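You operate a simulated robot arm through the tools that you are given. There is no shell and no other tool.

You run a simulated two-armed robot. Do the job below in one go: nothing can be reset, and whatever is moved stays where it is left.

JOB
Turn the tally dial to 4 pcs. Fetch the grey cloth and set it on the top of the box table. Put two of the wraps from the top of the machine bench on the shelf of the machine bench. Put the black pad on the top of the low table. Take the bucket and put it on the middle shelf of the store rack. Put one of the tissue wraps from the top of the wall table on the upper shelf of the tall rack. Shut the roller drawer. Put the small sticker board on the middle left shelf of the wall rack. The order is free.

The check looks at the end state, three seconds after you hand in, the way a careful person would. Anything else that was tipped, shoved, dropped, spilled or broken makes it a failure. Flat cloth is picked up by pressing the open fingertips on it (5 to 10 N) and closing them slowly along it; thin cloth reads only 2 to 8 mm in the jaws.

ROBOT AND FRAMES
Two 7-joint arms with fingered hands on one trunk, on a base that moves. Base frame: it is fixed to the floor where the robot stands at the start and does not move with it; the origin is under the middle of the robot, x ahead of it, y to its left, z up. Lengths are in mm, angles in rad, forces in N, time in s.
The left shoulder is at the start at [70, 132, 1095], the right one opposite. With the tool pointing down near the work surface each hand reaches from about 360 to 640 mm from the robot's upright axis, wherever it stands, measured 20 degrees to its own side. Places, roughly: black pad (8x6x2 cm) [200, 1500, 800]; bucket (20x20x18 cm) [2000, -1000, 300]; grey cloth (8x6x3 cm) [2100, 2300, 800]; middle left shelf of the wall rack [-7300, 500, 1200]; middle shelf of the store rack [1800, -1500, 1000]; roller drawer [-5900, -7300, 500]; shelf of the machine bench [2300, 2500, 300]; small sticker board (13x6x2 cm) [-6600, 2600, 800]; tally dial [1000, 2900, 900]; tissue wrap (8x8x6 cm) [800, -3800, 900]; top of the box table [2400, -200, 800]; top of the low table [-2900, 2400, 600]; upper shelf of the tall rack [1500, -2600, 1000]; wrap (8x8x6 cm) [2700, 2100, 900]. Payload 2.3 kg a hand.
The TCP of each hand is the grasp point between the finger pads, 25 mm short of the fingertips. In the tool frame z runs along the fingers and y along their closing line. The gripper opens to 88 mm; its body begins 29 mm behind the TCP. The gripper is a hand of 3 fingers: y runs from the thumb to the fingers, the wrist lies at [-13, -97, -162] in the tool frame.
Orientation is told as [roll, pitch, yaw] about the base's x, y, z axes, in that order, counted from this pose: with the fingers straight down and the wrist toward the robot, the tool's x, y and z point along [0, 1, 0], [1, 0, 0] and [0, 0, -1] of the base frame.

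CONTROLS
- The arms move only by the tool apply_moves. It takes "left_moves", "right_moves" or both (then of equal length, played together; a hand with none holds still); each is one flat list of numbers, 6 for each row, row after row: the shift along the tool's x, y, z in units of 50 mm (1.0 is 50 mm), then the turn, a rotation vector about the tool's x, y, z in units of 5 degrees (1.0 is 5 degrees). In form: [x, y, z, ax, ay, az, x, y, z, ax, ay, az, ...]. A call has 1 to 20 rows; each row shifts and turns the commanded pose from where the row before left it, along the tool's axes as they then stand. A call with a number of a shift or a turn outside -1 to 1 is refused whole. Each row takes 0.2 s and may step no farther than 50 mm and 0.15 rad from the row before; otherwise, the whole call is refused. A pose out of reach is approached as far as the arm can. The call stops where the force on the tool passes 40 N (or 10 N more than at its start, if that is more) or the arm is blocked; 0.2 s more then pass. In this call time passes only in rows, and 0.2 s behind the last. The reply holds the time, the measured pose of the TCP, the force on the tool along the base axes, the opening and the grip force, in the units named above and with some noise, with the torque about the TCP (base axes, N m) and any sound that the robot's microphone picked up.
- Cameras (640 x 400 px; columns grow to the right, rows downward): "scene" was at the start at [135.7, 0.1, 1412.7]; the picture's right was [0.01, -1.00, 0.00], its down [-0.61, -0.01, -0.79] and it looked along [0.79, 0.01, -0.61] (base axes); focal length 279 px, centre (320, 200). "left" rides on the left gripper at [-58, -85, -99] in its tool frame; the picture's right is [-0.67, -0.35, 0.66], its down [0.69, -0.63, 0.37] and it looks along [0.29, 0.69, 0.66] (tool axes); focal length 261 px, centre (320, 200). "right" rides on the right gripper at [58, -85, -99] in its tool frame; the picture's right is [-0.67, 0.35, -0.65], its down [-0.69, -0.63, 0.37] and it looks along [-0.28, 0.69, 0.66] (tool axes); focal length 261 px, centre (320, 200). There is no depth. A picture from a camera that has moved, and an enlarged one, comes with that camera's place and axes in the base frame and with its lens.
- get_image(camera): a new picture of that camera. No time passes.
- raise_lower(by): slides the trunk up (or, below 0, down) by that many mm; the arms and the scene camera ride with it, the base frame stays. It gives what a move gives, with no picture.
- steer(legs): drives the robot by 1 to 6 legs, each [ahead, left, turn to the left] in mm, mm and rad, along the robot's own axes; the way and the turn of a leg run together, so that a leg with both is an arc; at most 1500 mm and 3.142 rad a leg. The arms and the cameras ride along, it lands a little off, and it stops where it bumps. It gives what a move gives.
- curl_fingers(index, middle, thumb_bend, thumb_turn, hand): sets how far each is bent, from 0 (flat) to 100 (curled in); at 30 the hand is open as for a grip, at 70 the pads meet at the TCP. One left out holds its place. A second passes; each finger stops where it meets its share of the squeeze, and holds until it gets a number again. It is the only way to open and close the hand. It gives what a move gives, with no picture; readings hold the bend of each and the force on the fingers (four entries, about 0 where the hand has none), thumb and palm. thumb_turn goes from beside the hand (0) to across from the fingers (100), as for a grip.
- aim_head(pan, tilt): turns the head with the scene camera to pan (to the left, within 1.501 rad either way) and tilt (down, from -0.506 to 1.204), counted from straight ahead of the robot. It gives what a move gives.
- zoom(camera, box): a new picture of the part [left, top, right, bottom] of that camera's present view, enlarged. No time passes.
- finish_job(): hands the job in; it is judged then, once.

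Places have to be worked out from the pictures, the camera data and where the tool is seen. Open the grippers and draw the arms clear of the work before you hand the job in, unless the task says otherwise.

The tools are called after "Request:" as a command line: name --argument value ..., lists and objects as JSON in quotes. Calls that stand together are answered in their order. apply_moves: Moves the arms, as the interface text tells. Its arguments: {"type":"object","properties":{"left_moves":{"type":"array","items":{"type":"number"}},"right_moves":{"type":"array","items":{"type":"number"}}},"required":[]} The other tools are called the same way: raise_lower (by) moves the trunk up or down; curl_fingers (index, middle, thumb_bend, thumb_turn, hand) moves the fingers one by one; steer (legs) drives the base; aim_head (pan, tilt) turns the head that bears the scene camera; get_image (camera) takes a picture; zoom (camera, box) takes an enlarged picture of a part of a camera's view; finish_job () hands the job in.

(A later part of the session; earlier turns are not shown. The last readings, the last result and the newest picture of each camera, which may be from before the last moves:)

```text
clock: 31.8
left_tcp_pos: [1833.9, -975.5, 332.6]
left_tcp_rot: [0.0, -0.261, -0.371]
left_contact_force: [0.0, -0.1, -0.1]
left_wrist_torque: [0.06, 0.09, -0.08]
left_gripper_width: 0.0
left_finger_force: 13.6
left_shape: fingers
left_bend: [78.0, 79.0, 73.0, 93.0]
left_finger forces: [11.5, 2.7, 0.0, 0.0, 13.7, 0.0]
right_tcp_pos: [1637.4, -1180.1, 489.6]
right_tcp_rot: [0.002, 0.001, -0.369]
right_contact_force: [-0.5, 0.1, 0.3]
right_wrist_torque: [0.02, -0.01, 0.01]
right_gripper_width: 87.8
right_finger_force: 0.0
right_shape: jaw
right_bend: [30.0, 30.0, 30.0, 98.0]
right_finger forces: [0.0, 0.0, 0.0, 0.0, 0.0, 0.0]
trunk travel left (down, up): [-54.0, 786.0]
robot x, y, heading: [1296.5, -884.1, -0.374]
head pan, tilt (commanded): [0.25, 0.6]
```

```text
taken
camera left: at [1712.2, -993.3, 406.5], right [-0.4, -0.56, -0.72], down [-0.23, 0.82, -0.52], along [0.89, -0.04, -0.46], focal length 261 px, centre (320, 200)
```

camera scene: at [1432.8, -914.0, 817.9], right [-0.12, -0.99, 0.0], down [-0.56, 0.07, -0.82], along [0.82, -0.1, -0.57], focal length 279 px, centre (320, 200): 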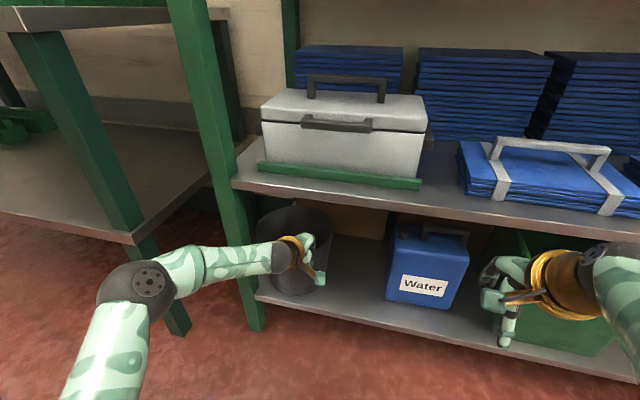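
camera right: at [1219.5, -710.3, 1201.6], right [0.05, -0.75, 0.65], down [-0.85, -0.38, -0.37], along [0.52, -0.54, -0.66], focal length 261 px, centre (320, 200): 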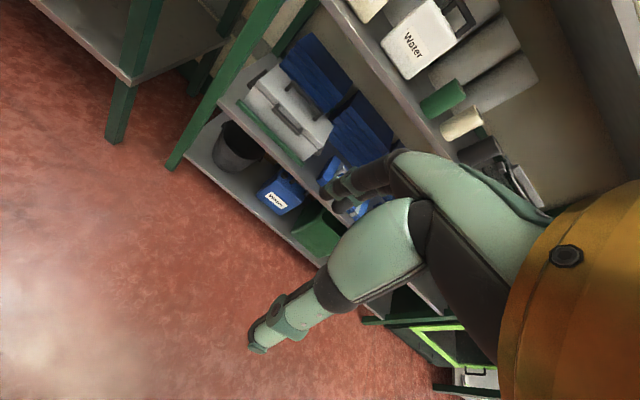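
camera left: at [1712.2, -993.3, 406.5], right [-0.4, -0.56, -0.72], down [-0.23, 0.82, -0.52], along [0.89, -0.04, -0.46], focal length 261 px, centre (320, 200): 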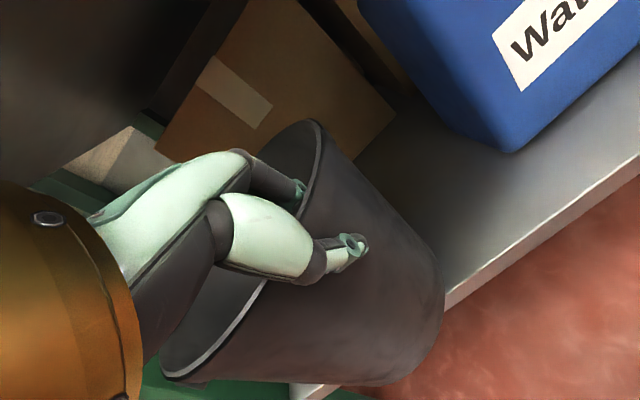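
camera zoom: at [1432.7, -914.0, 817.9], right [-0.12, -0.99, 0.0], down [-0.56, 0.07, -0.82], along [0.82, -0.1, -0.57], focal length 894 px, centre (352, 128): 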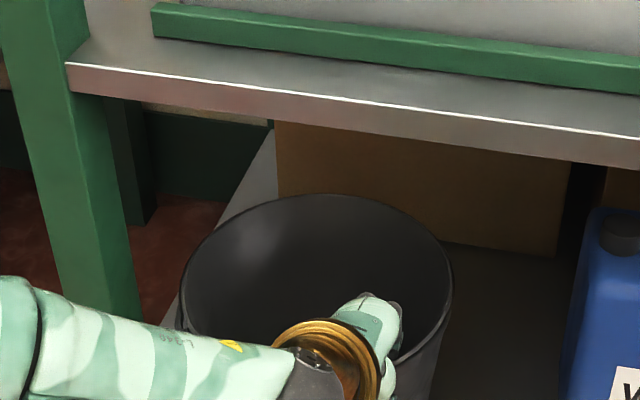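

The bucket now stands with its front rim about 50 mm outside the shelf edge, centre about 590 mm ahead and 165 left of my axis. I open the hand and raise it straight up, to re-grip the rim squarely.

Request:
curl_fingers --hand "left" --index 30 --middle 30 --thumb_bend 30 --thumb_turn 100

Request:
apply_moves --left_moves '[0, 0.228, -0.85, 0, 0, 0, 0, 0.228, -0.85, 0, 0, 0]'

Request:
get_image --camera "scene"

Request:
get_image --camera "left"

```text
clock: 32.8
left_tcp_pos: [1835.4, -976.2, 332.0]
left_tcp_rot: [-0.001, -0.262, -0.37]
left_contact_force: [0.2, -0.9, 0.5]
left_wrist_torque: [0.01, 0.0, 0.01]
left_gripper_width: 84.6
left_finger_force: 0.1
left_shape: fingers
left_bend: [30.0, 30.0, 30.0, 98.0]
left_finger forces: [0.1, 0.0, 0.0, 0.0, 0.0, 0.0]
right_tcp_pos: [1637.9, -1181.0, 489.8]
right_tcp_rot: [0.001, 0.001, -0.371]
right_contact_force: [-0.1, 0.5, 0.2]
right_wrist_torque: [0.0, 0.02, -0.01]
right_gripper_width: 87.9
right_finger_force: 0.0
right_shape: jaw
right_bend: [30.0, 30.0, 30.0, 98.0]
right_finger forces: [0.0, 0.0, 0.0, 0.0, 0.1, 0.0]
trunk travel left (down, up): [-54.0, 786.0]
robot x, y, heading: [1299.8, -881.6, -0.374]
head pan, tilt (commanded): [0.25, 0.6]
```

```text
clock: 33.4
left_tcp_pos: [1835.7, -975.9, 421.8]
left_tcp_rot: [-0.001, -0.261, -0.37]
left_contact_force: [0.2, -0.3, -0.9]
left_wrist_torque: [-0.01, 0.01, -0.04]
left_gripper_width: 84.7
left_finger_force: 0.1
left_shape: fingers
left_bend: [30.0, 30.0, 30.0, 98.0]
left_finger forces: [0.0, 0.0, 0.1, 0.0, 0.1, 0.0]
right_tcp_pos: [1637.1, -1181.1, 489.6]
right_tcp_rot: [0.002, 0.0, -0.371]
right_contact_force: [0.2, 0.0, 0.2]
right_wrist_torque: [-0.01, 0.03, 0.0]
right_gripper_width: 87.7
right_finger_force: 0.1
right_shape: jaw
right_bend: [30.0, 30.0, 30.0, 98.0]
right_finger forces: [0.0, 0.0, 0.0, 0.1, 0.0, 0.1]
trunk travel left (down, up): [-54.0, 786.0]
robot x, y, heading: [1300.9, -884.7, -0.368]
head pan, tilt (commanded): [0.25, 0.6]
```

```text
taken
camera scene: at [1432.3, -913.9, 818.0], right [-0.12, -0.99, 0.0], down [-0.56, 0.07, -0.82], along [0.82, -0.1, -0.57], focal length 279 px, centre (320, 200)
```

scene: 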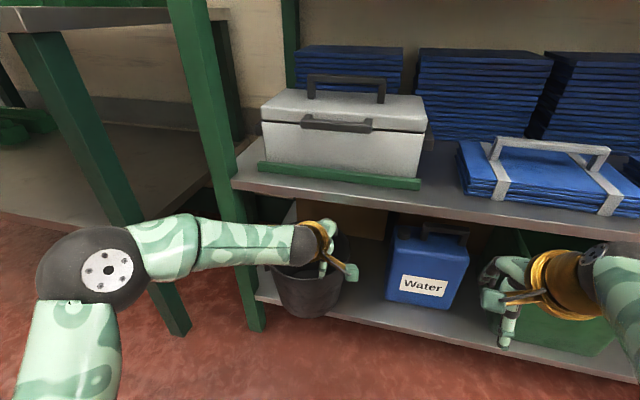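

```text
taken
camera left: at [1712.4, -993.0, 495.2], right [-0.4, -0.56, -0.72], down [-0.23, 0.82, -0.52], along [0.89, -0.04, -0.46], focal length 261 px, centre (320, 200)
```

left: 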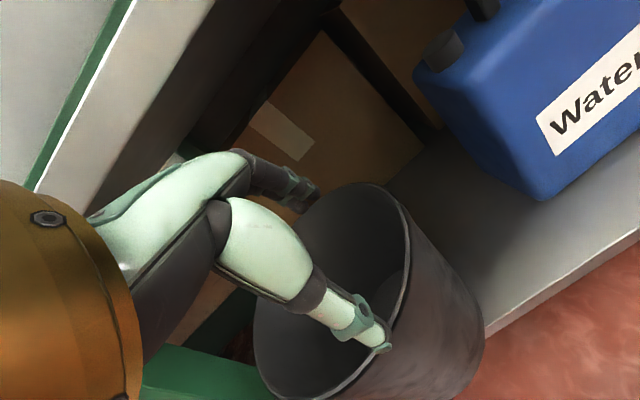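

The bucket stays put, half on the shelf edge. I move the hand back and left over the bucket's front point, keeping it raised.

Request:
apply_moves --left_moves '[0.55, -0.435, -0.117, 0, 0, 0, 0.55, -0.435, -0.117, 0, 0, 0]'

Request:
zoom --camera "scene" --box '[210, 190, 410, 315]'

Request:
get_image --camera "left"

```text
clock: 34.0
left_tcp_pos: [1813.8, -907.7, 420.6]
left_tcp_rot: [0.0, -0.262, -0.369]
left_contact_force: [-0.1, 1.2, 0.1]
left_wrist_torque: [0.0, 0.01, 0.02]
left_gripper_width: 84.3
left_finger_force: 0.0
left_shape: fingers
left_bend: [30.0, 30.0, 30.0, 98.0]
left_finger forces: [0.1, 0.0, 0.1, 0.0, 0.0, 0.1]
right_tcp_pos: [1636.3, -1180.1, 489.0]
right_tcp_rot: [0.001, 0.002, -0.369]
right_contact_force: [-0.4, 0.3, -0.1]
right_wrist_torque: [0.0, -0.03, -0.01]
right_gripper_width: 87.6
right_finger_force: 0.0
right_shape: jaw
right_bend: [30.0, 30.0, 30.0, 98.0]
right_finger forces: [0.0, 0.1, 0.0, 0.0, 0.0, 0.0]
trunk travel left (down, up): [-54.0, 786.0]
robot x, y, heading: [1302.9, -882.7, -0.371]
head pan, tilt (commanded): [0.25, 0.6]
```

```text
3.20 times, centred on (310, 252) of scene
camera zoom: at [1432.4, -913.8, 818.0], right [-0.12, -0.99, 0.0], down [-0.56, 0.07, -0.82], along [0.82, -0.1, -0.57], focal length 894 px, centre (352, 32)
```

zoom: 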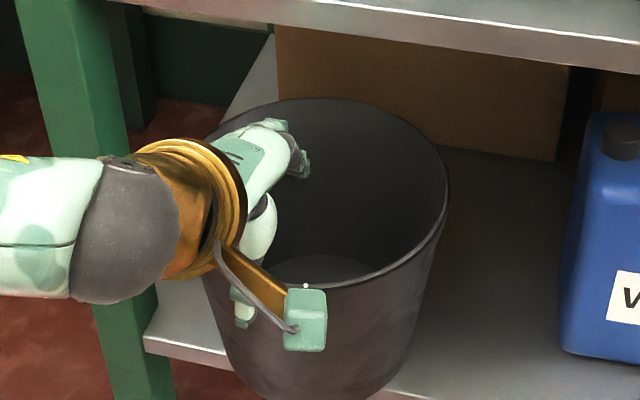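

```text
taken
camera left: at [1690.7, -924.7, 495.2], right [-0.4, -0.56, -0.72], down [-0.23, 0.82, -0.52], along [0.89, -0.04, -0.46], focal length 261 px, centre (320, 200)
```

left: 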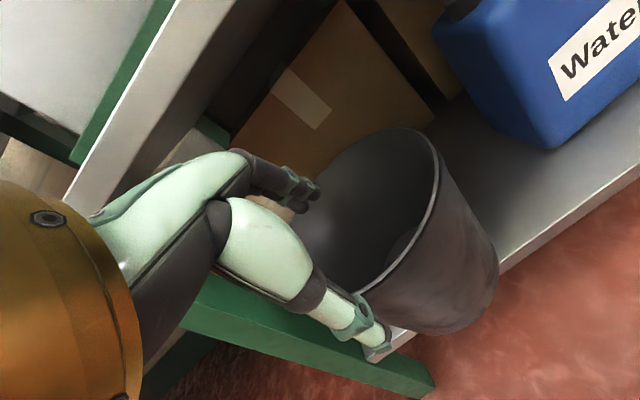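

TCP is right above the bucket's front rim (both at about 489 mm ahead, 165 left). I descend 92 mm so the rim is between thumb and fingers.

Request:
apply_moves --left_moves '[0, -0.239, 0.889, 0, 0, 0, 0, -0.239, 0.889, 0, 0, 0]'

Request:
get_image --camera "left"

Request:
zoom --camera "scene" --box '[210, 190, 410, 315]'

```text
clock: 34.6
left_tcp_pos: [1813.7, -910.0, 328.9]
left_tcp_rot: [-0.003, -0.259, -0.372]
left_contact_force: [-0.2, 0.7, -0.3]
left_wrist_torque: [0.0, 0.01, -0.01]
left_gripper_width: 84.6
left_finger_force: 0.0
left_shape: fingers
left_bend: [30.0, 30.0, 30.0, 98.0]
left_finger forces: [0.1, 0.0, 0.0, 0.0, 0.0, 0.0]
right_tcp_pos: [1637.6, -1180.8, 489.6]
right_tcp_rot: [0.002, 0.003, -0.369]
right_contact_force: [0.6, -1.2, -0.8]
right_wrist_torque: [-0.03, 0.01, 0.02]
right_gripper_width: 87.9
right_finger_force: 0.2
right_shape: jaw
right_bend: [30.0, 30.0, 30.0, 98.0]
right_finger forces: [0.0, 0.0, 0.1, 0.0, 0.1, 0.0]
trunk travel left (down, up): [-54.0, 786.0]
robot x, y, heading: [1295.3, -886.3, -0.369]
head pan, tilt (commanded): [0.25, 0.6]
```

```text
taken
camera left: at [1690.6, -925.9, 402.1], right [-0.4, -0.56, -0.72], down [-0.23, 0.82, -0.52], along [0.89, -0.04, -0.46], focal length 261 px, centre (320, 200)
```

left: 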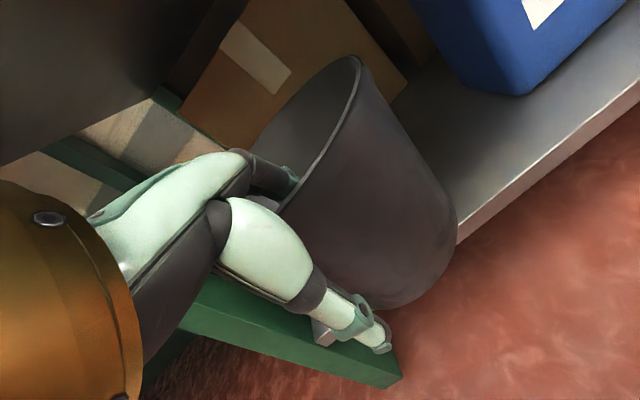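

```text
3.20 times, centred on (310, 252) of scene
camera zoom: at [1432.5, -913.9, 818.0], right [-0.12, -0.99, 0.0], down [-0.56, 0.07, -0.82], along [0.82, -0.1, -0.57], focal length 894 px, centre (352, 32)
```

zoom: 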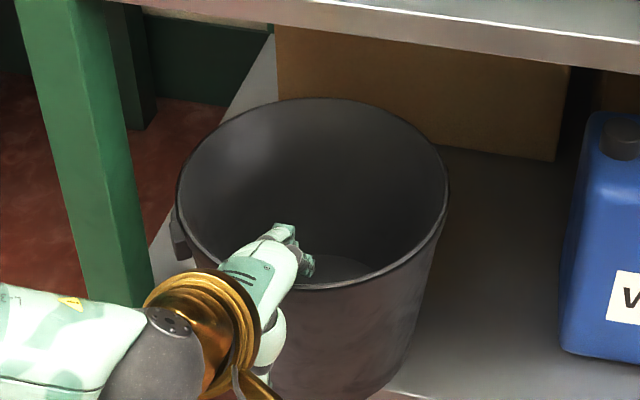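

The fingers are inside and the thumb outside at the front centre. I close gently to 66 first so the fingers cannot slip past the thumb.

Request:
curl_fingers --hand "left" --index 66 --middle 66 --thumb_bend 66

Request:
zoom --camera "scene" --box '[210, 190, 410, 315]'

Request:
get_image --camera "left"

```text
clock: 35.6
left_tcp_pos: [1814.2, -910.2, 329.3]
left_tcp_rot: [0.0, -0.263, -0.37]
left_contact_force: [-0.1, 0.5, 0.5]
left_wrist_torque: [0.01, -0.04, 0.01]
left_gripper_width: 7.2
left_finger_force: 0.0
left_shape: fingers
left_bend: [66.0, 66.0, 66.0, 100.0]
left_finger forces: [0.3, 0.3, 0.0, 0.1, 0.0, 0.1]
right_tcp_pos: [1638.8, -1179.9, 490.6]
right_tcp_rot: [0.003, 0.001, -0.37]
right_contact_force: [0.7, -0.3, 0.9]
right_wrist_torque: [0.0, -0.01, -0.02]
right_gripper_width: 87.8
right_finger_force: 0.0
right_shape: jaw
right_bend: [30.0, 30.0, 30.0, 98.0]
right_finger forces: [0.1, 0.1, 0.0, 0.1, 0.1, 0.0]
trunk travel left (down, up): [-54.0, 786.0]
robot x, y, heading: [1300.1, -887.4, -0.375]
head pan, tilt (commanded): [0.25, 0.6]
```

```text
3.20 times, centred on (310, 252) of scene
camera zoom: at [1432.4, -913.9, 818.0], right [-0.12, -0.99, 0.0], down [-0.56, 0.07, -0.82], along [0.82, -0.1, -0.57], focal length 894 px, centre (352, 32)
```

zoom: 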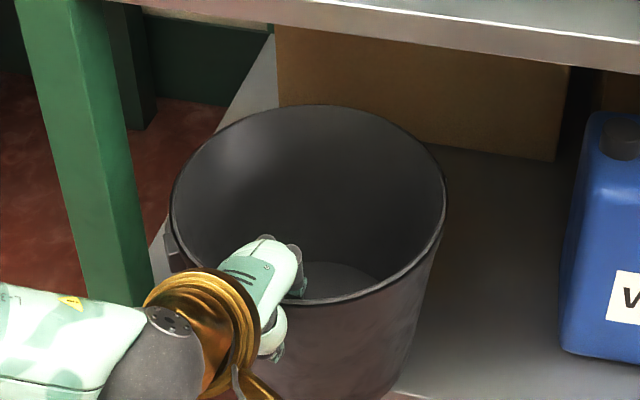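

```text
taken
camera left: at [1690.7, -925.8, 402.4], right [-0.4, -0.56, -0.72], down [-0.23, 0.82, -0.52], along [0.89, -0.04, -0.46], focal length 261 px, centre (320, 200)
```

left: 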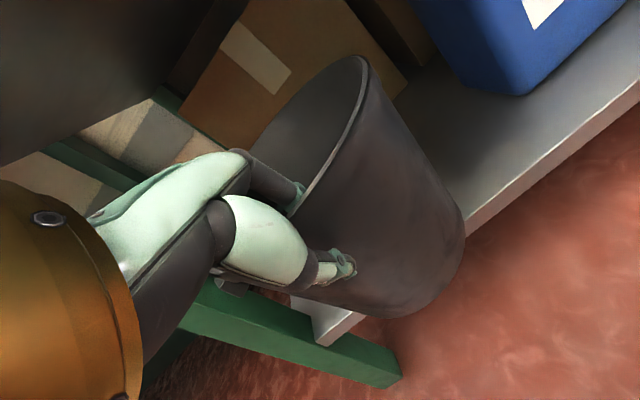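

Well centred, pads 7 mm apart with the wall between. I close a little more, to 71, to build the grip.

Request:
curl_fingers --hand "left" --index 71 --middle 71 --thumb_bend 71

Request:
zoom --camera "scene" --box '[210, 190, 410, 315]'

```text
clock: 36.6
left_tcp_pos: [1813.7, -909.2, 327.5]
left_tcp_rot: [0.001, -0.263, -0.371]
left_contact_force: [0.6, -0.2, 0.6]
left_wrist_torque: [-0.01, -0.01, -0.01]
left_gripper_width: 0.8
left_finger_force: 3.4
left_shape: fingers
left_bend: [68.0, 69.0, 69.0, 100.0]
left_finger forces: [1.8, 1.6, 0.0, 0.1, 2.7, 0.1]
right_tcp_pos: [1638.2, -1181.2, 489.1]
right_tcp_rot: [0.002, 0.001, -0.369]
right_contact_force: [0.3, 1.5, 0.0]
right_wrist_torque: [0.03, -0.01, -0.02]
right_gripper_width: 87.9
right_finger_force: 0.1
right_shape: jaw
right_bend: [30.0, 30.0, 30.0, 98.0]
right_finger forces: [0.1, 0.0, 0.0, 0.1, 0.0, 0.0]
trunk travel left (down, up): [-54.0, 786.0]
robot x, y, heading: [1300.2, -883.3, -0.37]
head pan, tilt (commanded): [0.25, 0.6]
```

```text
3.20 times, centred on (310, 252) of scene
camera zoom: at [1432.5, -913.9, 818.0], right [-0.12, -0.99, 0.0], down [-0.56, 0.07, -0.82], along [0.82, -0.1, -0.57], focal length 894 px, centre (352, 32)
```

zoom: 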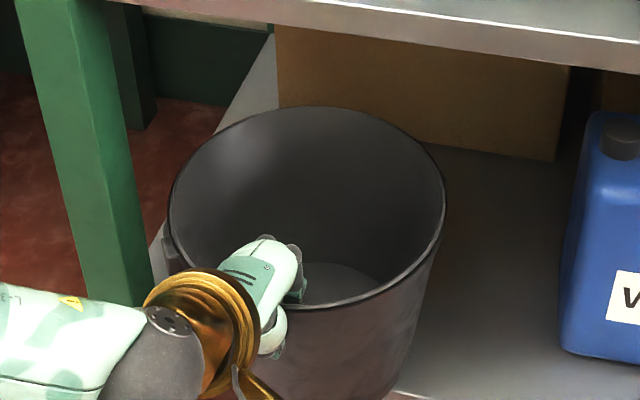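

Balanced grip: index 1.8, middle 1.6, thumb 2.7 N. I tighten in another step to 76.

Request:
curl_fingers --hand "left" --index 77 --middle 77 --thumb_bend 76 --thumb_turn 100

Request:
zoom --camera "scene" --box '[210, 190, 410, 315]'

```text
clock: 37.6
left_tcp_pos: [1814.6, -908.8, 327.4]
left_tcp_rot: [-0.001, -0.263, -0.37]
left_contact_force: [-0.1, -0.2, 0.2]
left_wrist_torque: [0.0, 0.09, -0.05]
left_gripper_width: 0.0
left_finger_force: 13.1
left_shape: fingers
left_bend: [75.0, 74.0, 69.0, 100.0]
left_finger forces: [6.8, 6.5, 0.1, 0.0, 13.1, 0.0]
right_tcp_pos: [1638.0, -1179.9, 489.8]
right_tcp_rot: [0.001, 0.003, -0.37]
right_contact_force: [1.1, 0.2, -0.6]
right_wrist_torque: [0.02, -0.01, 0.0]
right_gripper_width: 87.9
right_finger_force: 0.0
right_shape: jaw
right_bend: [30.0, 30.0, 30.0, 98.0]
right_finger forces: [0.0, 0.0, 0.0, 0.1, 0.0, 0.1]
trunk travel left (down, up): [-54.0, 786.0]
robot x, y, heading: [1296.0, -883.8, -0.37]
head pan, tilt (commanded): [0.25, 0.6]
```

```text
3.20 times, centred on (310, 252) of scene
camera zoom: at [1432.6, -913.9, 817.9], right [-0.12, -0.99, 0.0], down [-0.56, 0.07, -0.82], along [0.82, -0.1, -0.57], focal length 894 px, centre (352, 32)
```

zoom: 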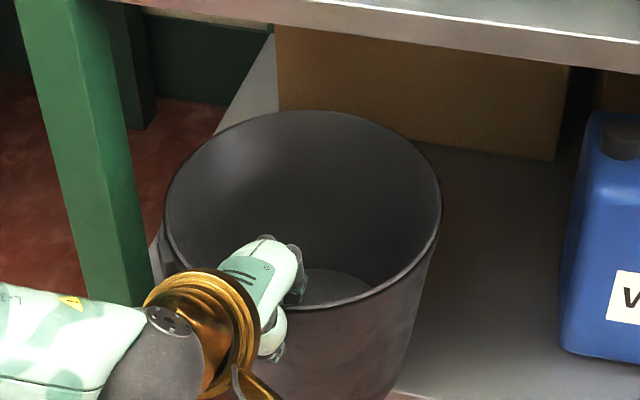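

A firm, even grip now (6.8/6.5 against 13.1 N). I lift 25 mm as a trial.

Request:
apply_moves --left_moves '[0, 0.065, -0.24, 0, 0, 0, 0, 0.065, -0.24, 0, 0, 0]'

Request:
get_image --camera "scene"

```text
clock: 38.2
left_tcp_pos: [1813.6, -910.6, 354.1]
left_tcp_rot: [0.0, -0.26, -0.372]
left_contact_force: [1.0, 0.2, -2.1]
left_wrist_torque: [0.04, 0.14, -0.02]
left_gripper_width: 0.0
left_finger_force: 14.8
left_shape: fingers
left_bend: [75.0, 74.0, 69.0, 100.0]
left_finger forces: [8.7, 6.2, 0.0, 0.0, 14.7, 0.0]
right_tcp_pos: [1637.5, -1180.4, 489.0]
right_tcp_rot: [0.002, -0.001, -0.37]
right_contact_force: [0.7, -0.4, 0.1]
right_wrist_torque: [-0.02, -0.01, 0.0]
right_gripper_width: 87.6
right_finger_force: 0.1
right_shape: jaw
right_bend: [30.0, 30.0, 30.0, 98.0]
right_finger forces: [0.0, 0.0, 0.0, 0.0, 0.0, 0.1]
trunk travel left (down, up): [-54.0, 786.0]
robot x, y, heading: [1296.5, -886.1, -0.371]
head pan, tilt (commanded): [0.25, 0.6]
```

```text
taken
camera scene: at [1432.8, -913.9, 817.9], right [-0.12, -0.99, 0.0], down [-0.56, 0.07, -0.82], along [0.82, -0.1, -0.57], focal length 279 px, centre (320, 200)
```

scene: 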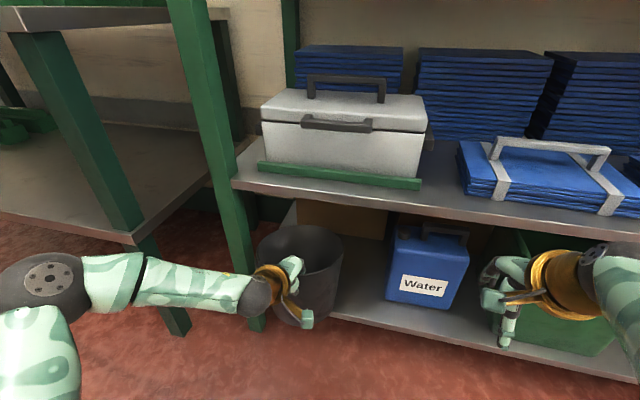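

The bucket weighs only about 2 N and came up level with the hand. I back the robot off 300 mm slowly to clear the rack, then check the bucket.

Request:
steer --legs '[[-300, 0, 0]]'

Request:
get_image --camera "scene"

```text
clock: 40.2
left_tcp_pos: [1534.0, -799.6, 354.0]
left_tcp_rot: [-0.001, -0.261, -0.369]
left_contact_force: [-0.1, 0.5, -3.0]
left_wrist_torque: [0.03, 0.17, 0.03]
left_gripper_width: 0.3
left_finger_force: 15.9
left_shape: fingers
left_bend: [75.0, 74.0, 70.0, 100.0]
left_finger forces: [9.6, 6.3, 0.0, 0.1, 15.3, 0.1]
right_tcp_pos: [1358.2, -1071.9, 489.2]
right_tcp_rot: [0.002, 0.001, -0.371]
right_contact_force: [0.7, 0.0, -0.4]
right_wrist_torque: [-0.02, 0.02, -0.01]
right_gripper_width: 87.9
right_finger_force: 0.0
right_shape: jaw
right_bend: [30.0, 30.0, 30.0, 98.0]
right_finger forces: [0.0, 0.0, 0.1, 0.0, 0.1, 0.1]
trunk travel left (down, up): [-54.0, 786.0]
robot x, y, heading: [1020.8, -775.0, -0.374]
head pan, tilt (commanded): [0.25, 0.6]
```

```text
taken
camera scene: at [1153.3, -805.4, 817.9], right [-0.12, -0.99, 0.0], down [-0.56, 0.07, -0.82], along [0.82, -0.1, -0.57], focal length 279 px, centre (320, 200)
```

scene: 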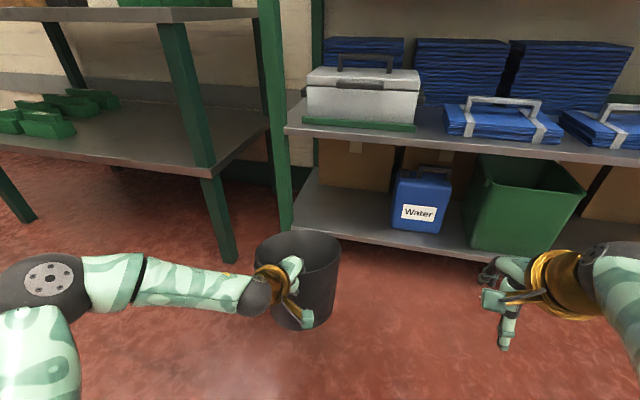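

The bucket hangs level and clear of the rack. I raise the trunk in two steps to bring it to the middle shelf's height.

Request:
raise_lower --by 400

Request:
raise_lower --by 370

Request:
aim_head --pan -0.4 --tilt 0.5

Request:
get_image --camera "scene"

```text
clock: 44.1
left_tcp_pos: [1534.3, -799.4, 753.0]
left_tcp_rot: [0.001, -0.26, -0.369]
left_contact_force: [-0.6, 0.6, -3.7]
left_wrist_torque: [0.06, 0.17, -0.03]
left_gripper_width: 0.1
left_finger_force: 15.7
left_shape: fingers
left_bend: [75.0, 74.0, 70.0, 100.0]
left_finger forces: [9.5, 6.5, 0.0, 0.0, 15.7, 0.0]
right_tcp_pos: [1358.3, -1072.5, 889.3]
right_tcp_rot: [0.001, 0.002, -0.372]
right_contact_force: [0.7, 0.5, 0.4]
right_wrist_torque: [0.02, 0.0, -0.01]
right_gripper_width: 87.8
right_finger_force: 0.0
right_shape: jaw
right_bend: [30.0, 30.0, 30.0, 98.0]
right_finger forces: [0.0, 0.1, 0.1, 0.0, 0.0, 0.0]
trunk travel left (down, up): [-454.0, 386.0]
robot x, y, heading: [1019.9, -773.7, -0.376]
head pan, tilt (commanded): [0.25, 0.6]
```

```text
clock: 47.6
left_tcp_pos: [1534.5, -799.9, 1123.7]
left_tcp_rot: [-0.001, -0.261, -0.369]
left_contact_force: [0.2, 0.0, -3.0]
left_wrist_torque: [0.03, 0.18, 0.04]
left_gripper_width: 0.5
left_finger_force: 15.9
left_shape: fingers
left_bend: [75.0, 74.0, 70.0, 100.0]
left_finger forces: [9.5, 6.4, 0.0, 0.0, 15.6, 0.1]
right_tcp_pos: [1359.2, -1071.6, 1259.2]
right_tcp_rot: [0.001, 0.002, -0.369]
right_contact_force: [-0.4, -0.2, 0.1]
right_wrist_torque: [-0.01, 0.0, -0.03]
right_gripper_width: 87.7
right_finger_force: 0.1
right_shape: jaw
right_bend: [30.0, 30.0, 30.0, 98.0]
right_finger forces: [0.0, 0.0, 0.0, 0.0, 0.1, 0.0]
trunk travel left (down, up): [-824.0, 16.0]
robot x, y, heading: [1018.3, -776.3, -0.37]
head pan, tilt (commanded): [0.25, 0.6]
```

```text
clock: 48.7
left_tcp_pos: [1533.5, -799.1, 1122.3]
left_tcp_rot: [0.001, -0.263, -0.369]
left_contact_force: [-0.4, -0.3, -3.2]
left_wrist_torque: [0.04, 0.19, 0.0]
left_gripper_width: 0.7
left_finger_force: 15.4
left_shape: fingers
left_bend: [75.0, 74.0, 70.0, 100.0]
left_finger forces: [9.6, 6.3, 0.0, 0.1, 15.6, 0.0]
right_tcp_pos: [1359.7, -1071.8, 1260.1]
right_tcp_rot: [0.001, 0.005, -0.371]
right_contact_force: [0.0, 0.4, 0.6]
right_wrist_torque: [-0.02, -0.02, -0.01]
right_gripper_width: 87.7
right_finger_force: 0.1
right_shape: jaw
right_bend: [30.0, 30.0, 30.0, 98.0]
right_finger forces: [0.1, 0.1, 0.0, 0.1, 0.1, 0.0]
trunk travel left (down, up): [-824.0, 16.0]
robot x, y, heading: [1019.4, -776.1, -0.372]
head pan, tilt (commanded): [-0.4, 0.499]
```

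```text
taken
camera scene: at [1131.7, -858.0, 1597.0], right [-0.7, -0.72, 0.0], down [-0.34, 0.33, -0.88], along [0.63, -0.61, -0.48], focal length 279 px, centre (320, 200)
```

scene: 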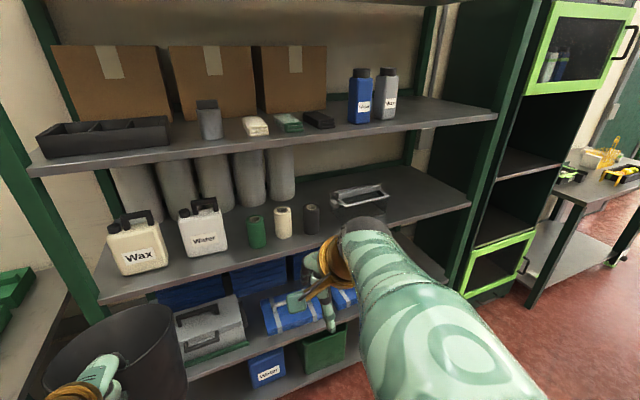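

The free spot on the middle shelf is at its right end, right of the clear box (about 300 mm wide). I extend the left arm 110 mm forward and 70 mm up while still clear of the rack, then view the bucket.

Request:
apply_moves --left_moves '[0, 0.622, -0.196, 0, 0, 0, 0, 0.622, -0.196, 0, 0, 0, 0, 0.622, -0.196, 0, 0, 0, 0, 0.622, -0.196, 0, 0, 0]'

Request:
aim_head --pan 0.2 --tilt 0.6

Request:
get_image --camera "scene"

```text
clock: 49.7
left_tcp_pos: [1638.8, -840.7, 1191.0]
left_tcp_rot: [0.001, -0.261, -0.369]
left_contact_force: [0.3, 0.5, -2.1]
left_wrist_torque: [0.04, 0.22, 0.04]
left_gripper_width: 0.5
left_finger_force: 15.6
left_shape: fingers
left_bend: [75.0, 75.0, 70.0, 100.0]
left_finger forces: [9.3, 6.3, 0.1, 0.0, 15.1, 0.0]
right_tcp_pos: [1360.1, -1072.8, 1257.8]
right_tcp_rot: [0.002, 0.003, -0.37]
right_contact_force: [-0.3, 0.2, -0.6]
right_wrist_torque: [0.02, -0.01, 0.01]
right_gripper_width: 87.4
right_finger_force: 0.0
right_shape: jaw
right_bend: [30.0, 30.0, 30.0, 98.0]
right_finger forces: [0.0, 0.1, 0.0, 0.1, 0.0, 0.0]
trunk travel left (down, up): [-824.0, 16.0]
robot x, y, heading: [1020.1, -774.5, -0.367]
head pan, tilt (commanded): [-0.4, 0.499]
```

```text
clock: 50.7
left_tcp_pos: [1638.4, -838.6, 1192.1]
left_tcp_rot: [0.001, -0.26, -0.371]
left_contact_force: [-0.6, -0.6, -2.8]
left_wrist_torque: [0.04, 0.24, 0.01]
left_gripper_width: 0.6
left_finger_force: 14.6
left_shape: fingers
left_bend: [75.0, 75.0, 70.0, 100.0]
left_finger forces: [9.2, 6.2, 0.1, 0.1, 14.6, 0.1]
right_tcp_pos: [1359.0, -1072.1, 1259.9]
right_tcp_rot: [0.002, 0.0, -0.37]
right_contact_force: [-0.6, -0.2, -0.2]
right_wrist_torque: [-0.01, -0.04, -0.01]
right_gripper_width: 87.5
right_finger_force: 0.1
right_shape: jaw
right_bend: [30.0, 30.0, 30.0, 98.0]
right_finger forces: [0.0, 0.0, 0.0, 0.0, 0.0, 0.0]
trunk travel left (down, up): [-824.0, 16.0]
robot x, y, heading: [1018.0, -776.7, -0.37]
head pan, tilt (commanded): [0.201, 0.6]
```

```text
taken
camera scene: at [1153.4, -809.8, 1587.9], right [-0.17, -0.99, 0.0], down [-0.56, 0.1, -0.82], along [0.81, -0.14, -0.57], focal length 279 px, centre (320, 200)
```

scene: 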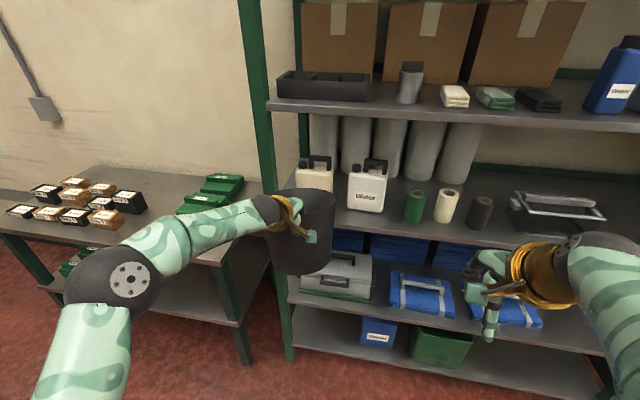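

The bucket is level in the grip. I strafe right about a metre in front of the rack, staying clear, then look at the free spot.

Request:
steer --legs '[[0, -1050, 0]]'

Request:
aim_head --pan 0.0 --tilt 0.6

Request:
get_image --camera "scene"

```text
clock: 56.0
left_tcp_pos: [1259.0, -1814.3, 1191.4]
left_tcp_rot: [-0.003, -0.261, -0.372]
left_contact_force: [-0.3, -0.9, -2.4]
left_wrist_torque: [0.0, 0.18, 0.01]
left_gripper_width: 0.7
left_finger_force: 14.9
left_shape: fingers
left_bend: [75.0, 75.0, 70.0, 100.0]
left_finger forces: [9.1, 6.2, 0.0, 0.1, 14.8, 0.0]
right_tcp_pos: [980.6, -2044.8, 1259.1]
right_tcp_rot: [0.001, 0.003, -0.373]
right_contact_force: [-0.5, 0.2, 0.3]
right_wrist_torque: [0.0, 0.02, 0.0]
right_gripper_width: 87.8
right_finger_force: 0.1
right_shape: jaw
right_bend: [30.0, 30.0, 30.0, 98.0]
right_finger forces: [0.1, 0.0, 0.0, 0.0, 0.0, 0.1]
trunk travel left (down, up): [-824.0, 16.0]
robot x, y, heading: [637.9, -1748.9, -0.376]
head pan, tilt (commanded): [0.201, 0.6]
```

```text
clock: 56.8
left_tcp_pos: [1258.9, -1814.9, 1190.7]
left_tcp_rot: [-0.001, -0.26, -0.372]
left_contact_force: [0.2, 0.4, -2.4]
left_wrist_torque: [0.03, 0.21, 0.01]
left_gripper_width: 0.7
left_finger_force: 14.3
left_shape: fingers
left_bend: [75.0, 75.0, 70.0, 100.0]
left_finger forces: [9.0, 6.2, 0.1, 0.0, 14.7, 0.1]
right_tcp_pos: [980.5, -2045.1, 1259.5]
right_tcp_rot: [0.005, 0.003, -0.373]
right_contact_force: [0.3, 0.2, 0.1]
right_wrist_torque: [-0.02, 0.02, 0.01]
right_gripper_width: 87.8
right_finger_force: 0.1
right_shape: jaw
right_bend: [30.0, 30.0, 30.0, 98.0]
right_finger forces: [0.1, 0.1, 0.0, 0.0, 0.0, 0.1]
trunk travel left (down, up): [-824.0, 16.0]
robot x, y, heading: [641.1, -1746.6, -0.372]
head pan, tilt (commanded): [0.0, 0.6]
```

```text
taken
camera scene: at [770.2, -1799.8, 1587.9], right [-0.36, -0.93, 0.0], down [-0.53, 0.21, -0.82], along [0.77, -0.3, -0.57], focal length 279 px, centre (320, 200)
```

scene: 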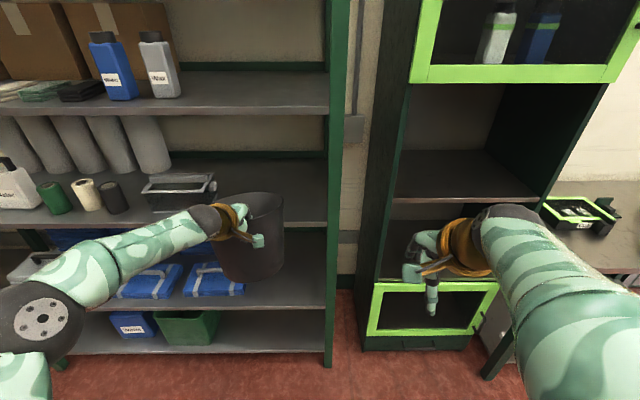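

The space between the clear box and the right post is nearly 400 mm wide and the bucket is lined up with it. I zoom in to fix where the shelf's front edge and height are.

Request:
zoom --camera "scene" --box '[130, 130, 350, 267]'

Request:
get_image --camera "left"

```text
2.91 times, centred on (240, 198) of scene
camera zoom: at [770.2, -1799.8, 1587.9], right [-0.36, -0.93, 0.0], down [-0.53, 0.21, -0.82], along [0.77, -0.3, -0.57], focal length 813 px, centre (553, 204)
```

zoom: 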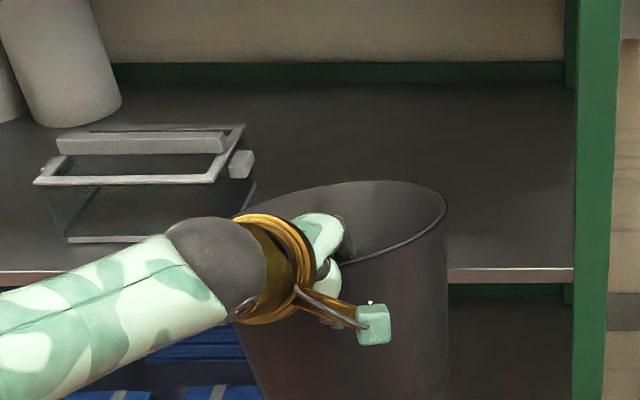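

```text
taken
camera left: at [1136.3, -1830.2, 1265.7], right [-0.4, -0.56, -0.72], down [-0.23, 0.83, -0.52], along [0.89, -0.04, -0.46], focal length 261 px, centre (320, 200)
```

left: 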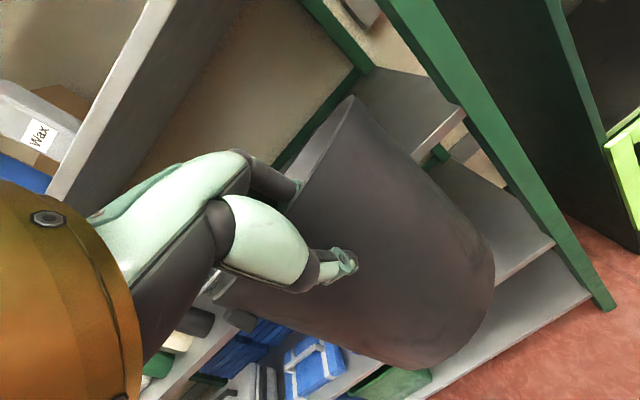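

The shelf edge is about 860 mm ahead at z≈1000–1014. Before inserting, I check whether the bucket sags in the grip by zooming on it.

Request:
aim_head --pan 0.3 --tilt 0.75

Request:
zoom --camera "scene" --box '[240, 100, 440, 225]'

Request:
get_image --camera "right"

```text
clock: 57.6
left_tcp_pos: [1258.5, -1813.4, 1192.1]
left_tcp_rot: [-0.001, -0.261, -0.372]
left_contact_force: [-1.1, -0.6, -2.1]
left_wrist_torque: [0.03, 0.2, -0.04]
left_gripper_width: 0.4
left_finger_force: 14.8
left_shape: fingers
left_bend: [75.0, 75.0, 70.0, 100.0]
left_finger forces: [9.1, 6.3, 0.1, 0.2, 14.7, 0.0]
right_tcp_pos: [980.0, -2045.8, 1258.5]
right_tcp_rot: [0.001, 0.001, -0.372]
right_contact_force: [0.6, -0.9, 0.1]
right_wrist_torque: [-0.02, -0.01, 0.02]
right_gripper_width: 87.5
right_finger_force: 0.2
right_shape: jaw
right_bend: [30.0, 30.0, 30.0, 98.0]
right_finger forces: [0.1, 0.0, 0.1, 0.1, 0.1, 0.0]
trunk travel left (down, up): [-824.0, 16.0]
robot x, y, heading: [638.2, -1752.9, -0.373]
head pan, tilt (commanded): [0.3, 0.75]
```

```text
3.20 times, centred on (340, 162) of scene
camera zoom: at [770.5, -1773.8, 1575.0], right [-0.07, -1.0, 0.0], down [-0.68, 0.05, -0.73], along [0.73, -0.05, -0.68], focal length 894 px, centre (256, 320)
```

zoom: 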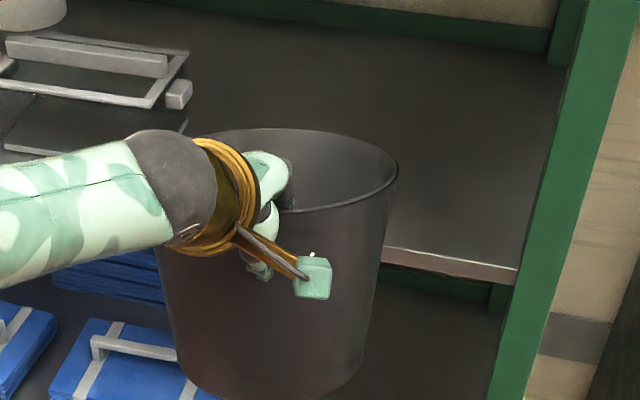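

```text
taken
camera right: at [921.8, -1959.6, 1359.2], right [0.08, -0.75, 0.65], down [-0.84, -0.41, -0.37], along [0.54, -0.52, -0.66], focal length 261 px, centre (320, 200)
```

right: 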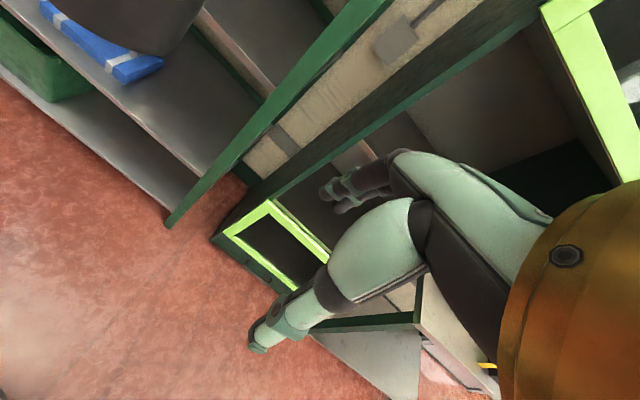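

The rim's ellipse looks too flat (about 13° sag of the far side), so its far bottom edge would be near z≈1003 and hit the shelf edge. I tilt the hand 13° back up to level the bucket, and look again.

Request:
apply_moves --left_moves '[0, 0, 0, -0.9, 0, 0, 0, 0, 0, -0.9, 0, 0, 0, 0, 0, -0.8, 0, 0]'

Request:
zoom --camera "scene" --box '[240, 100, 440, 225]'

```text
clock: 58.4
left_tcp_pos: [1259.8, -1809.5, 1186.4]
left_tcp_rot: [0.01, -0.409, -0.365]
left_contact_force: [0.4, -0.5, -2.1]
left_wrist_torque: [0.06, 0.2, 0.02]
left_gripper_width: 0.5
left_finger_force: 15.3
left_shape: fingers
left_bend: [75.0, 75.0, 70.0, 100.0]
left_finger forces: [9.3, 5.9, 0.0, 0.1, 15.2, 0.0]
left hand out of reach, approached as far as the arm can: row 3
right_tcp_pos: [981.2, -2044.2, 1260.2]
right_tcp_rot: [0.002, 0.005, -0.371]
right_contact_force: [-0.6, 0.2, -0.5]
right_wrist_torque: [0.01, 0.02, 0.01]
right_gripper_width: 87.5
right_finger_force: 0.1
right_shape: jaw
right_bend: [30.0, 30.0, 30.0, 98.0]
right_finger forces: [0.0, 0.1, 0.0, 0.0, 0.1, 0.0]
trunk travel left (down, up): [-824.0, 16.0]
robot x, y, heading: [641.3, -1748.7, -0.369]
head pan, tilt (commanded): [0.3, 0.75]
```

```text
3.20 times, centred on (340, 162) of scene
camera zoom: at [771.4, -1772.3, 1574.9], right [-0.07, -1.0, 0.0], down [-0.68, 0.05, -0.73], along [0.73, -0.05, -0.68], focal length 894 px, centre (256, 320)
```

zoom: 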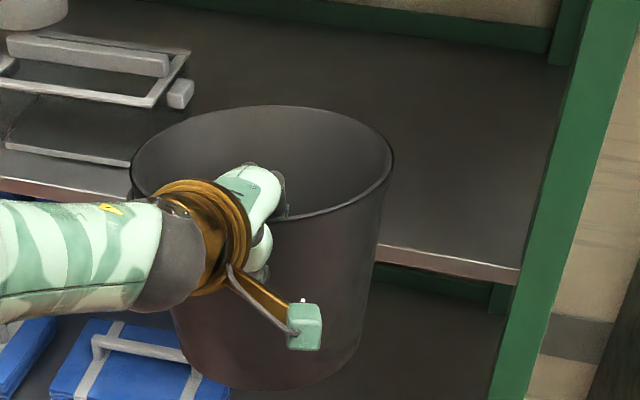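

The sag is now about 7°, but the arm is at the end of its reach. I draw the hand back 60 mm, where there is more freedom, and tilt another 8°.

Request:
apply_moves --left_moves '[0, -0.51, -0.33, 0, 0, 0, 0, -0.51, -0.33, 0, 0, 0, 0, 0, 0, -0.8, 0, 0, 0, 0, 0, -0.8, 0, 0]'

Request:
zoom --camera "scene" --box '[240, 100, 440, 225]'

```text
clock: 59.4
left_tcp_pos: [1201.9, -1789.1, 1196.6]
left_tcp_rot: [0.013, -0.551, -0.37]
left_contact_force: [0.0, 0.4, -2.8]
left_wrist_torque: [0.06, 0.28, -0.04]
left_gripper_width: 0.8
left_finger_force: 16.4
left_shape: fingers
left_bend: [75.0, 75.0, 69.0, 100.0]
left_finger forces: [9.5, 5.9, 0.1, 0.0, 15.7, 0.1]
right_tcp_pos: [981.5, -2045.5, 1259.5]
right_tcp_rot: [0.002, 0.004, -0.372]
right_contact_force: [0.0, 0.1, -0.7]
right_wrist_torque: [0.01, -0.01, 0.01]
right_gripper_width: 87.8
right_finger_force: 0.0
right_shape: jaw
right_bend: [30.0, 30.0, 30.0, 98.0]
right_finger forces: [0.0, 0.1, 0.0, 0.1, 0.0, 0.0]
trunk travel left (down, up): [-824.0, 16.0]
robot x, y, heading: [643.5, -1747.7, -0.375]
head pan, tilt (commanded): [0.3, 0.75]
```

```text
3.20 times, centred on (340, 162) of scene
camera zoom: at [771.4, -1773.8, 1574.9], right [-0.07, -1.0, 0.0], down [-0.68, 0.05, -0.73], along [0.73, -0.05, -0.68], focal length 894 px, centre (256, 320)
```

zoom: 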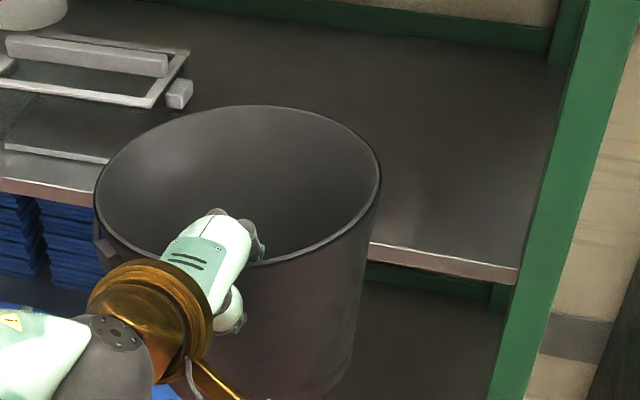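

The bucket is level now, bottom at about z=1045, about 35–45 mm above the shelf. I drive 360 mm ahead to bring it over the shelf.

Request:
steer --legs '[[200, 0, 0], [160, 0, 0]]'

Request:
get_image --camera "scene"

Request:
get_image --camera "left"

```text
clock: 62.0
left_tcp_pos: [1531.9, -1919.3, 1197.4]
left_tcp_rot: [0.013, -0.554, -0.369]
left_contact_force: [-0.1, -0.1, -2.1]
left_wrist_torque: [0.01, 0.27, 0.01]
left_gripper_width: 0.9
left_finger_force: 15.6
left_shape: fingers
left_bend: [75.0, 75.0, 69.0, 100.0]
left_finger forces: [9.4, 5.9, 0.0, 0.1, 15.8, 0.0]
right_tcp_pos: [1310.4, -2173.7, 1260.7]
right_tcp_rot: [0.004, 0.0, -0.372]
right_contact_force: [-0.1, -0.1, 0.3]
right_wrist_torque: [0.05, -0.03, -0.02]
right_gripper_width: 87.5
right_finger_force: 0.1
right_shape: jaw
right_bend: [30.0, 30.0, 30.0, 98.0]
right_finger forces: [0.0, 0.0, 0.0, 0.0, 0.1, 0.1]
trunk travel left (down, up): [-824.0, 16.0]
robot x, y, heading: [972.6, -1878.1, -0.374]
head pan, tilt (commanded): [0.3, 0.75]
```

```text
taken
camera scene: at [1100.2, -1902.4, 1575.4], right [-0.07, -1.0, 0.0], down [-0.68, 0.05, -0.73], along [0.73, -0.05, -0.68], focal length 279 px, centre (320, 200)
```

scene: 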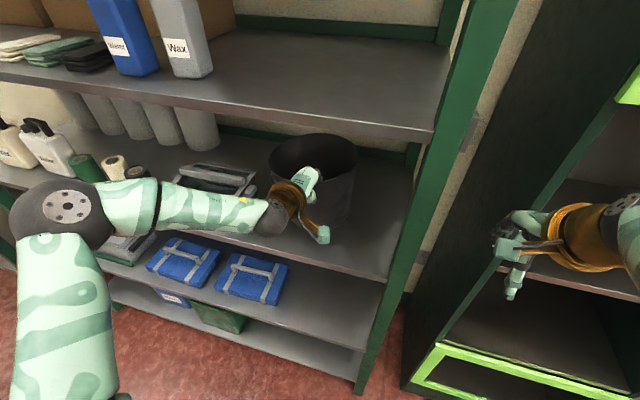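

```text
taken
camera left: at [1394.4, -1930.7, 1237.1], right [-0.19, -0.64, -0.75], down [-0.08, 0.77, -0.63], along [0.98, -0.06, -0.19], focal length 261 px, centre (320, 200)
```

left: 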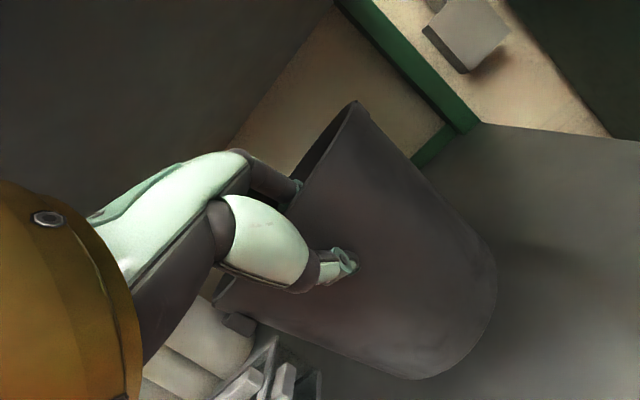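

The bucket is over the shelf, though nearer to the clear box than to the right post. I shift 40 mm right and 30 mm ahead before lowering.

Request:
steer --legs '[[30, -40, 0]]'

Request:
zoom --camera "scene" --box '[160, 90, 440, 265]'

```text
clock: 62.9
left_tcp_pos: [1547.0, -1958.0, 1197.0]
left_tcp_rot: [0.006, -0.554, -0.36]
left_contact_force: [-0.5, 0.5, -1.3]
left_wrist_torque: [0.04, 0.24, 0.0]
left_gripper_width: 0.9
left_finger_force: 16.0
left_shape: fingers
left_bend: [75.0, 75.0, 69.0, 100.0]
left_finger forces: [10.7, 4.7, 0.0, 0.1, 15.9, 0.1]
right_tcp_pos: [1325.5, -2214.6, 1262.0]
right_tcp_rot: [-0.004, -0.001, -0.373]
right_contact_force: [-0.2, -0.1, -0.3]
right_wrist_torque: [-0.07, 0.02, 0.01]
right_gripper_width: 87.9
right_finger_force: 0.1
right_shape: jaw
right_bend: [30.0, 30.0, 30.0, 98.0]
right_finger forces: [0.0, 0.0, 0.1, 0.1, 0.0, 0.0]
trunk travel left (down, up): [-824.0, 16.0]
robot x, y, heading: [989.3, -1928.3, -0.376]
head pan, tilt (commanded): [0.3, 0.75]
```

```text
2.29 times, centred on (300, 178) of scene
camera zoom: at [1114.9, -1940.6, 1575.4], right [-0.07, -1.0, 0.01], down [-0.68, 0.04, -0.73], along [0.73, -0.06, -0.68], focal length 639 px, centre (366, 251)
```

zoom: 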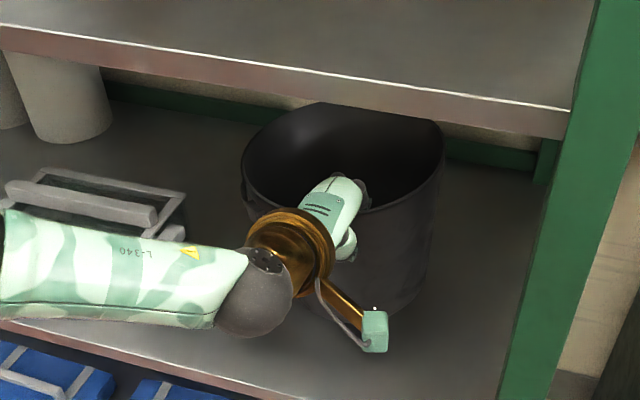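

The bucket is between the clear box and the post. The finger forces shifted slightly, so I check the readings once more and look from the left hand before lowering.

Request:
aim_head --pan 0.25 --tilt 0.75

Request:
get_image --camera "left"

Request:
get_image --camera "scene"

```text
clock: 63.5
left_tcp_pos: [1547.8, -1963.7, 1197.2]
left_tcp_rot: [0.011, -0.552, -0.366]
left_contact_force: [-0.1, 0.5, -2.2]
left_wrist_torque: [0.0, 0.24, 0.03]
left_gripper_width: 0.9
left_finger_force: 15.5
left_shape: fingers
left_bend: [75.0, 75.0, 69.0, 100.0]
left_finger forces: [10.1, 4.8, 0.0, 0.0, 15.4, 0.1]
right_tcp_pos: [1327.0, -2220.3, 1260.8]
right_tcp_rot: [0.003, 0.001, -0.371]
right_contact_force: [0.2, 0.2, 0.0]
right_wrist_torque: [-0.02, -0.01, -0.02]
right_gripper_width: 87.7
right_finger_force: 0.1
right_shape: jaw
right_bend: [30.0, 30.0, 30.0, 98.0]
right_finger forces: [0.0, 0.0, 0.1, 0.0, 0.1, 0.0]
trunk travel left (down, up): [-824.0, 16.0]
robot x, y, heading: [988.1, -1926.7, -0.372]
head pan, tilt (commanded): [0.25, 0.75]
```

```text
taken
camera left: at [1410.1, -1976.7, 1236.0], right [-0.19, -0.64, -0.75], down [-0.08, 0.77, -0.64], along [0.98, -0.06, -0.2], focal length 261 px, centre (320, 200)
```

left: 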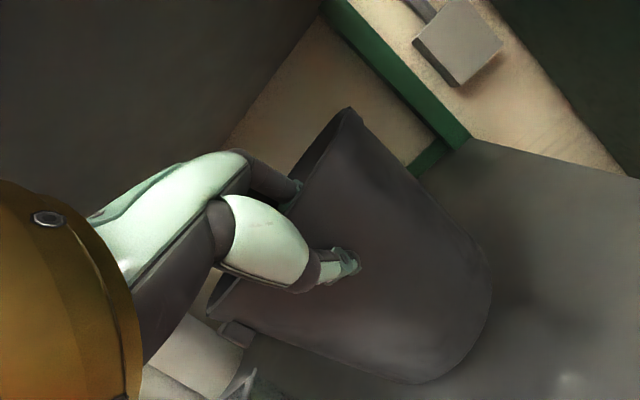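

```text
taken
camera scene: at [1116.1, -1952.7, 1575.1], right [-0.12, -0.99, 0.0], down [-0.68, 0.08, -0.73], along [0.73, -0.09, -0.68], focal length 279 px, centre (320, 200)
```

scene: 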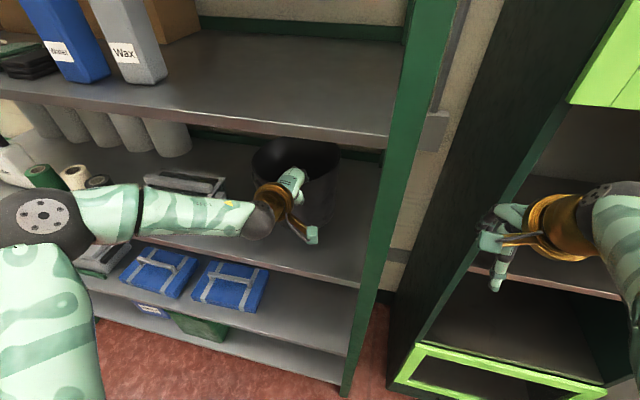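

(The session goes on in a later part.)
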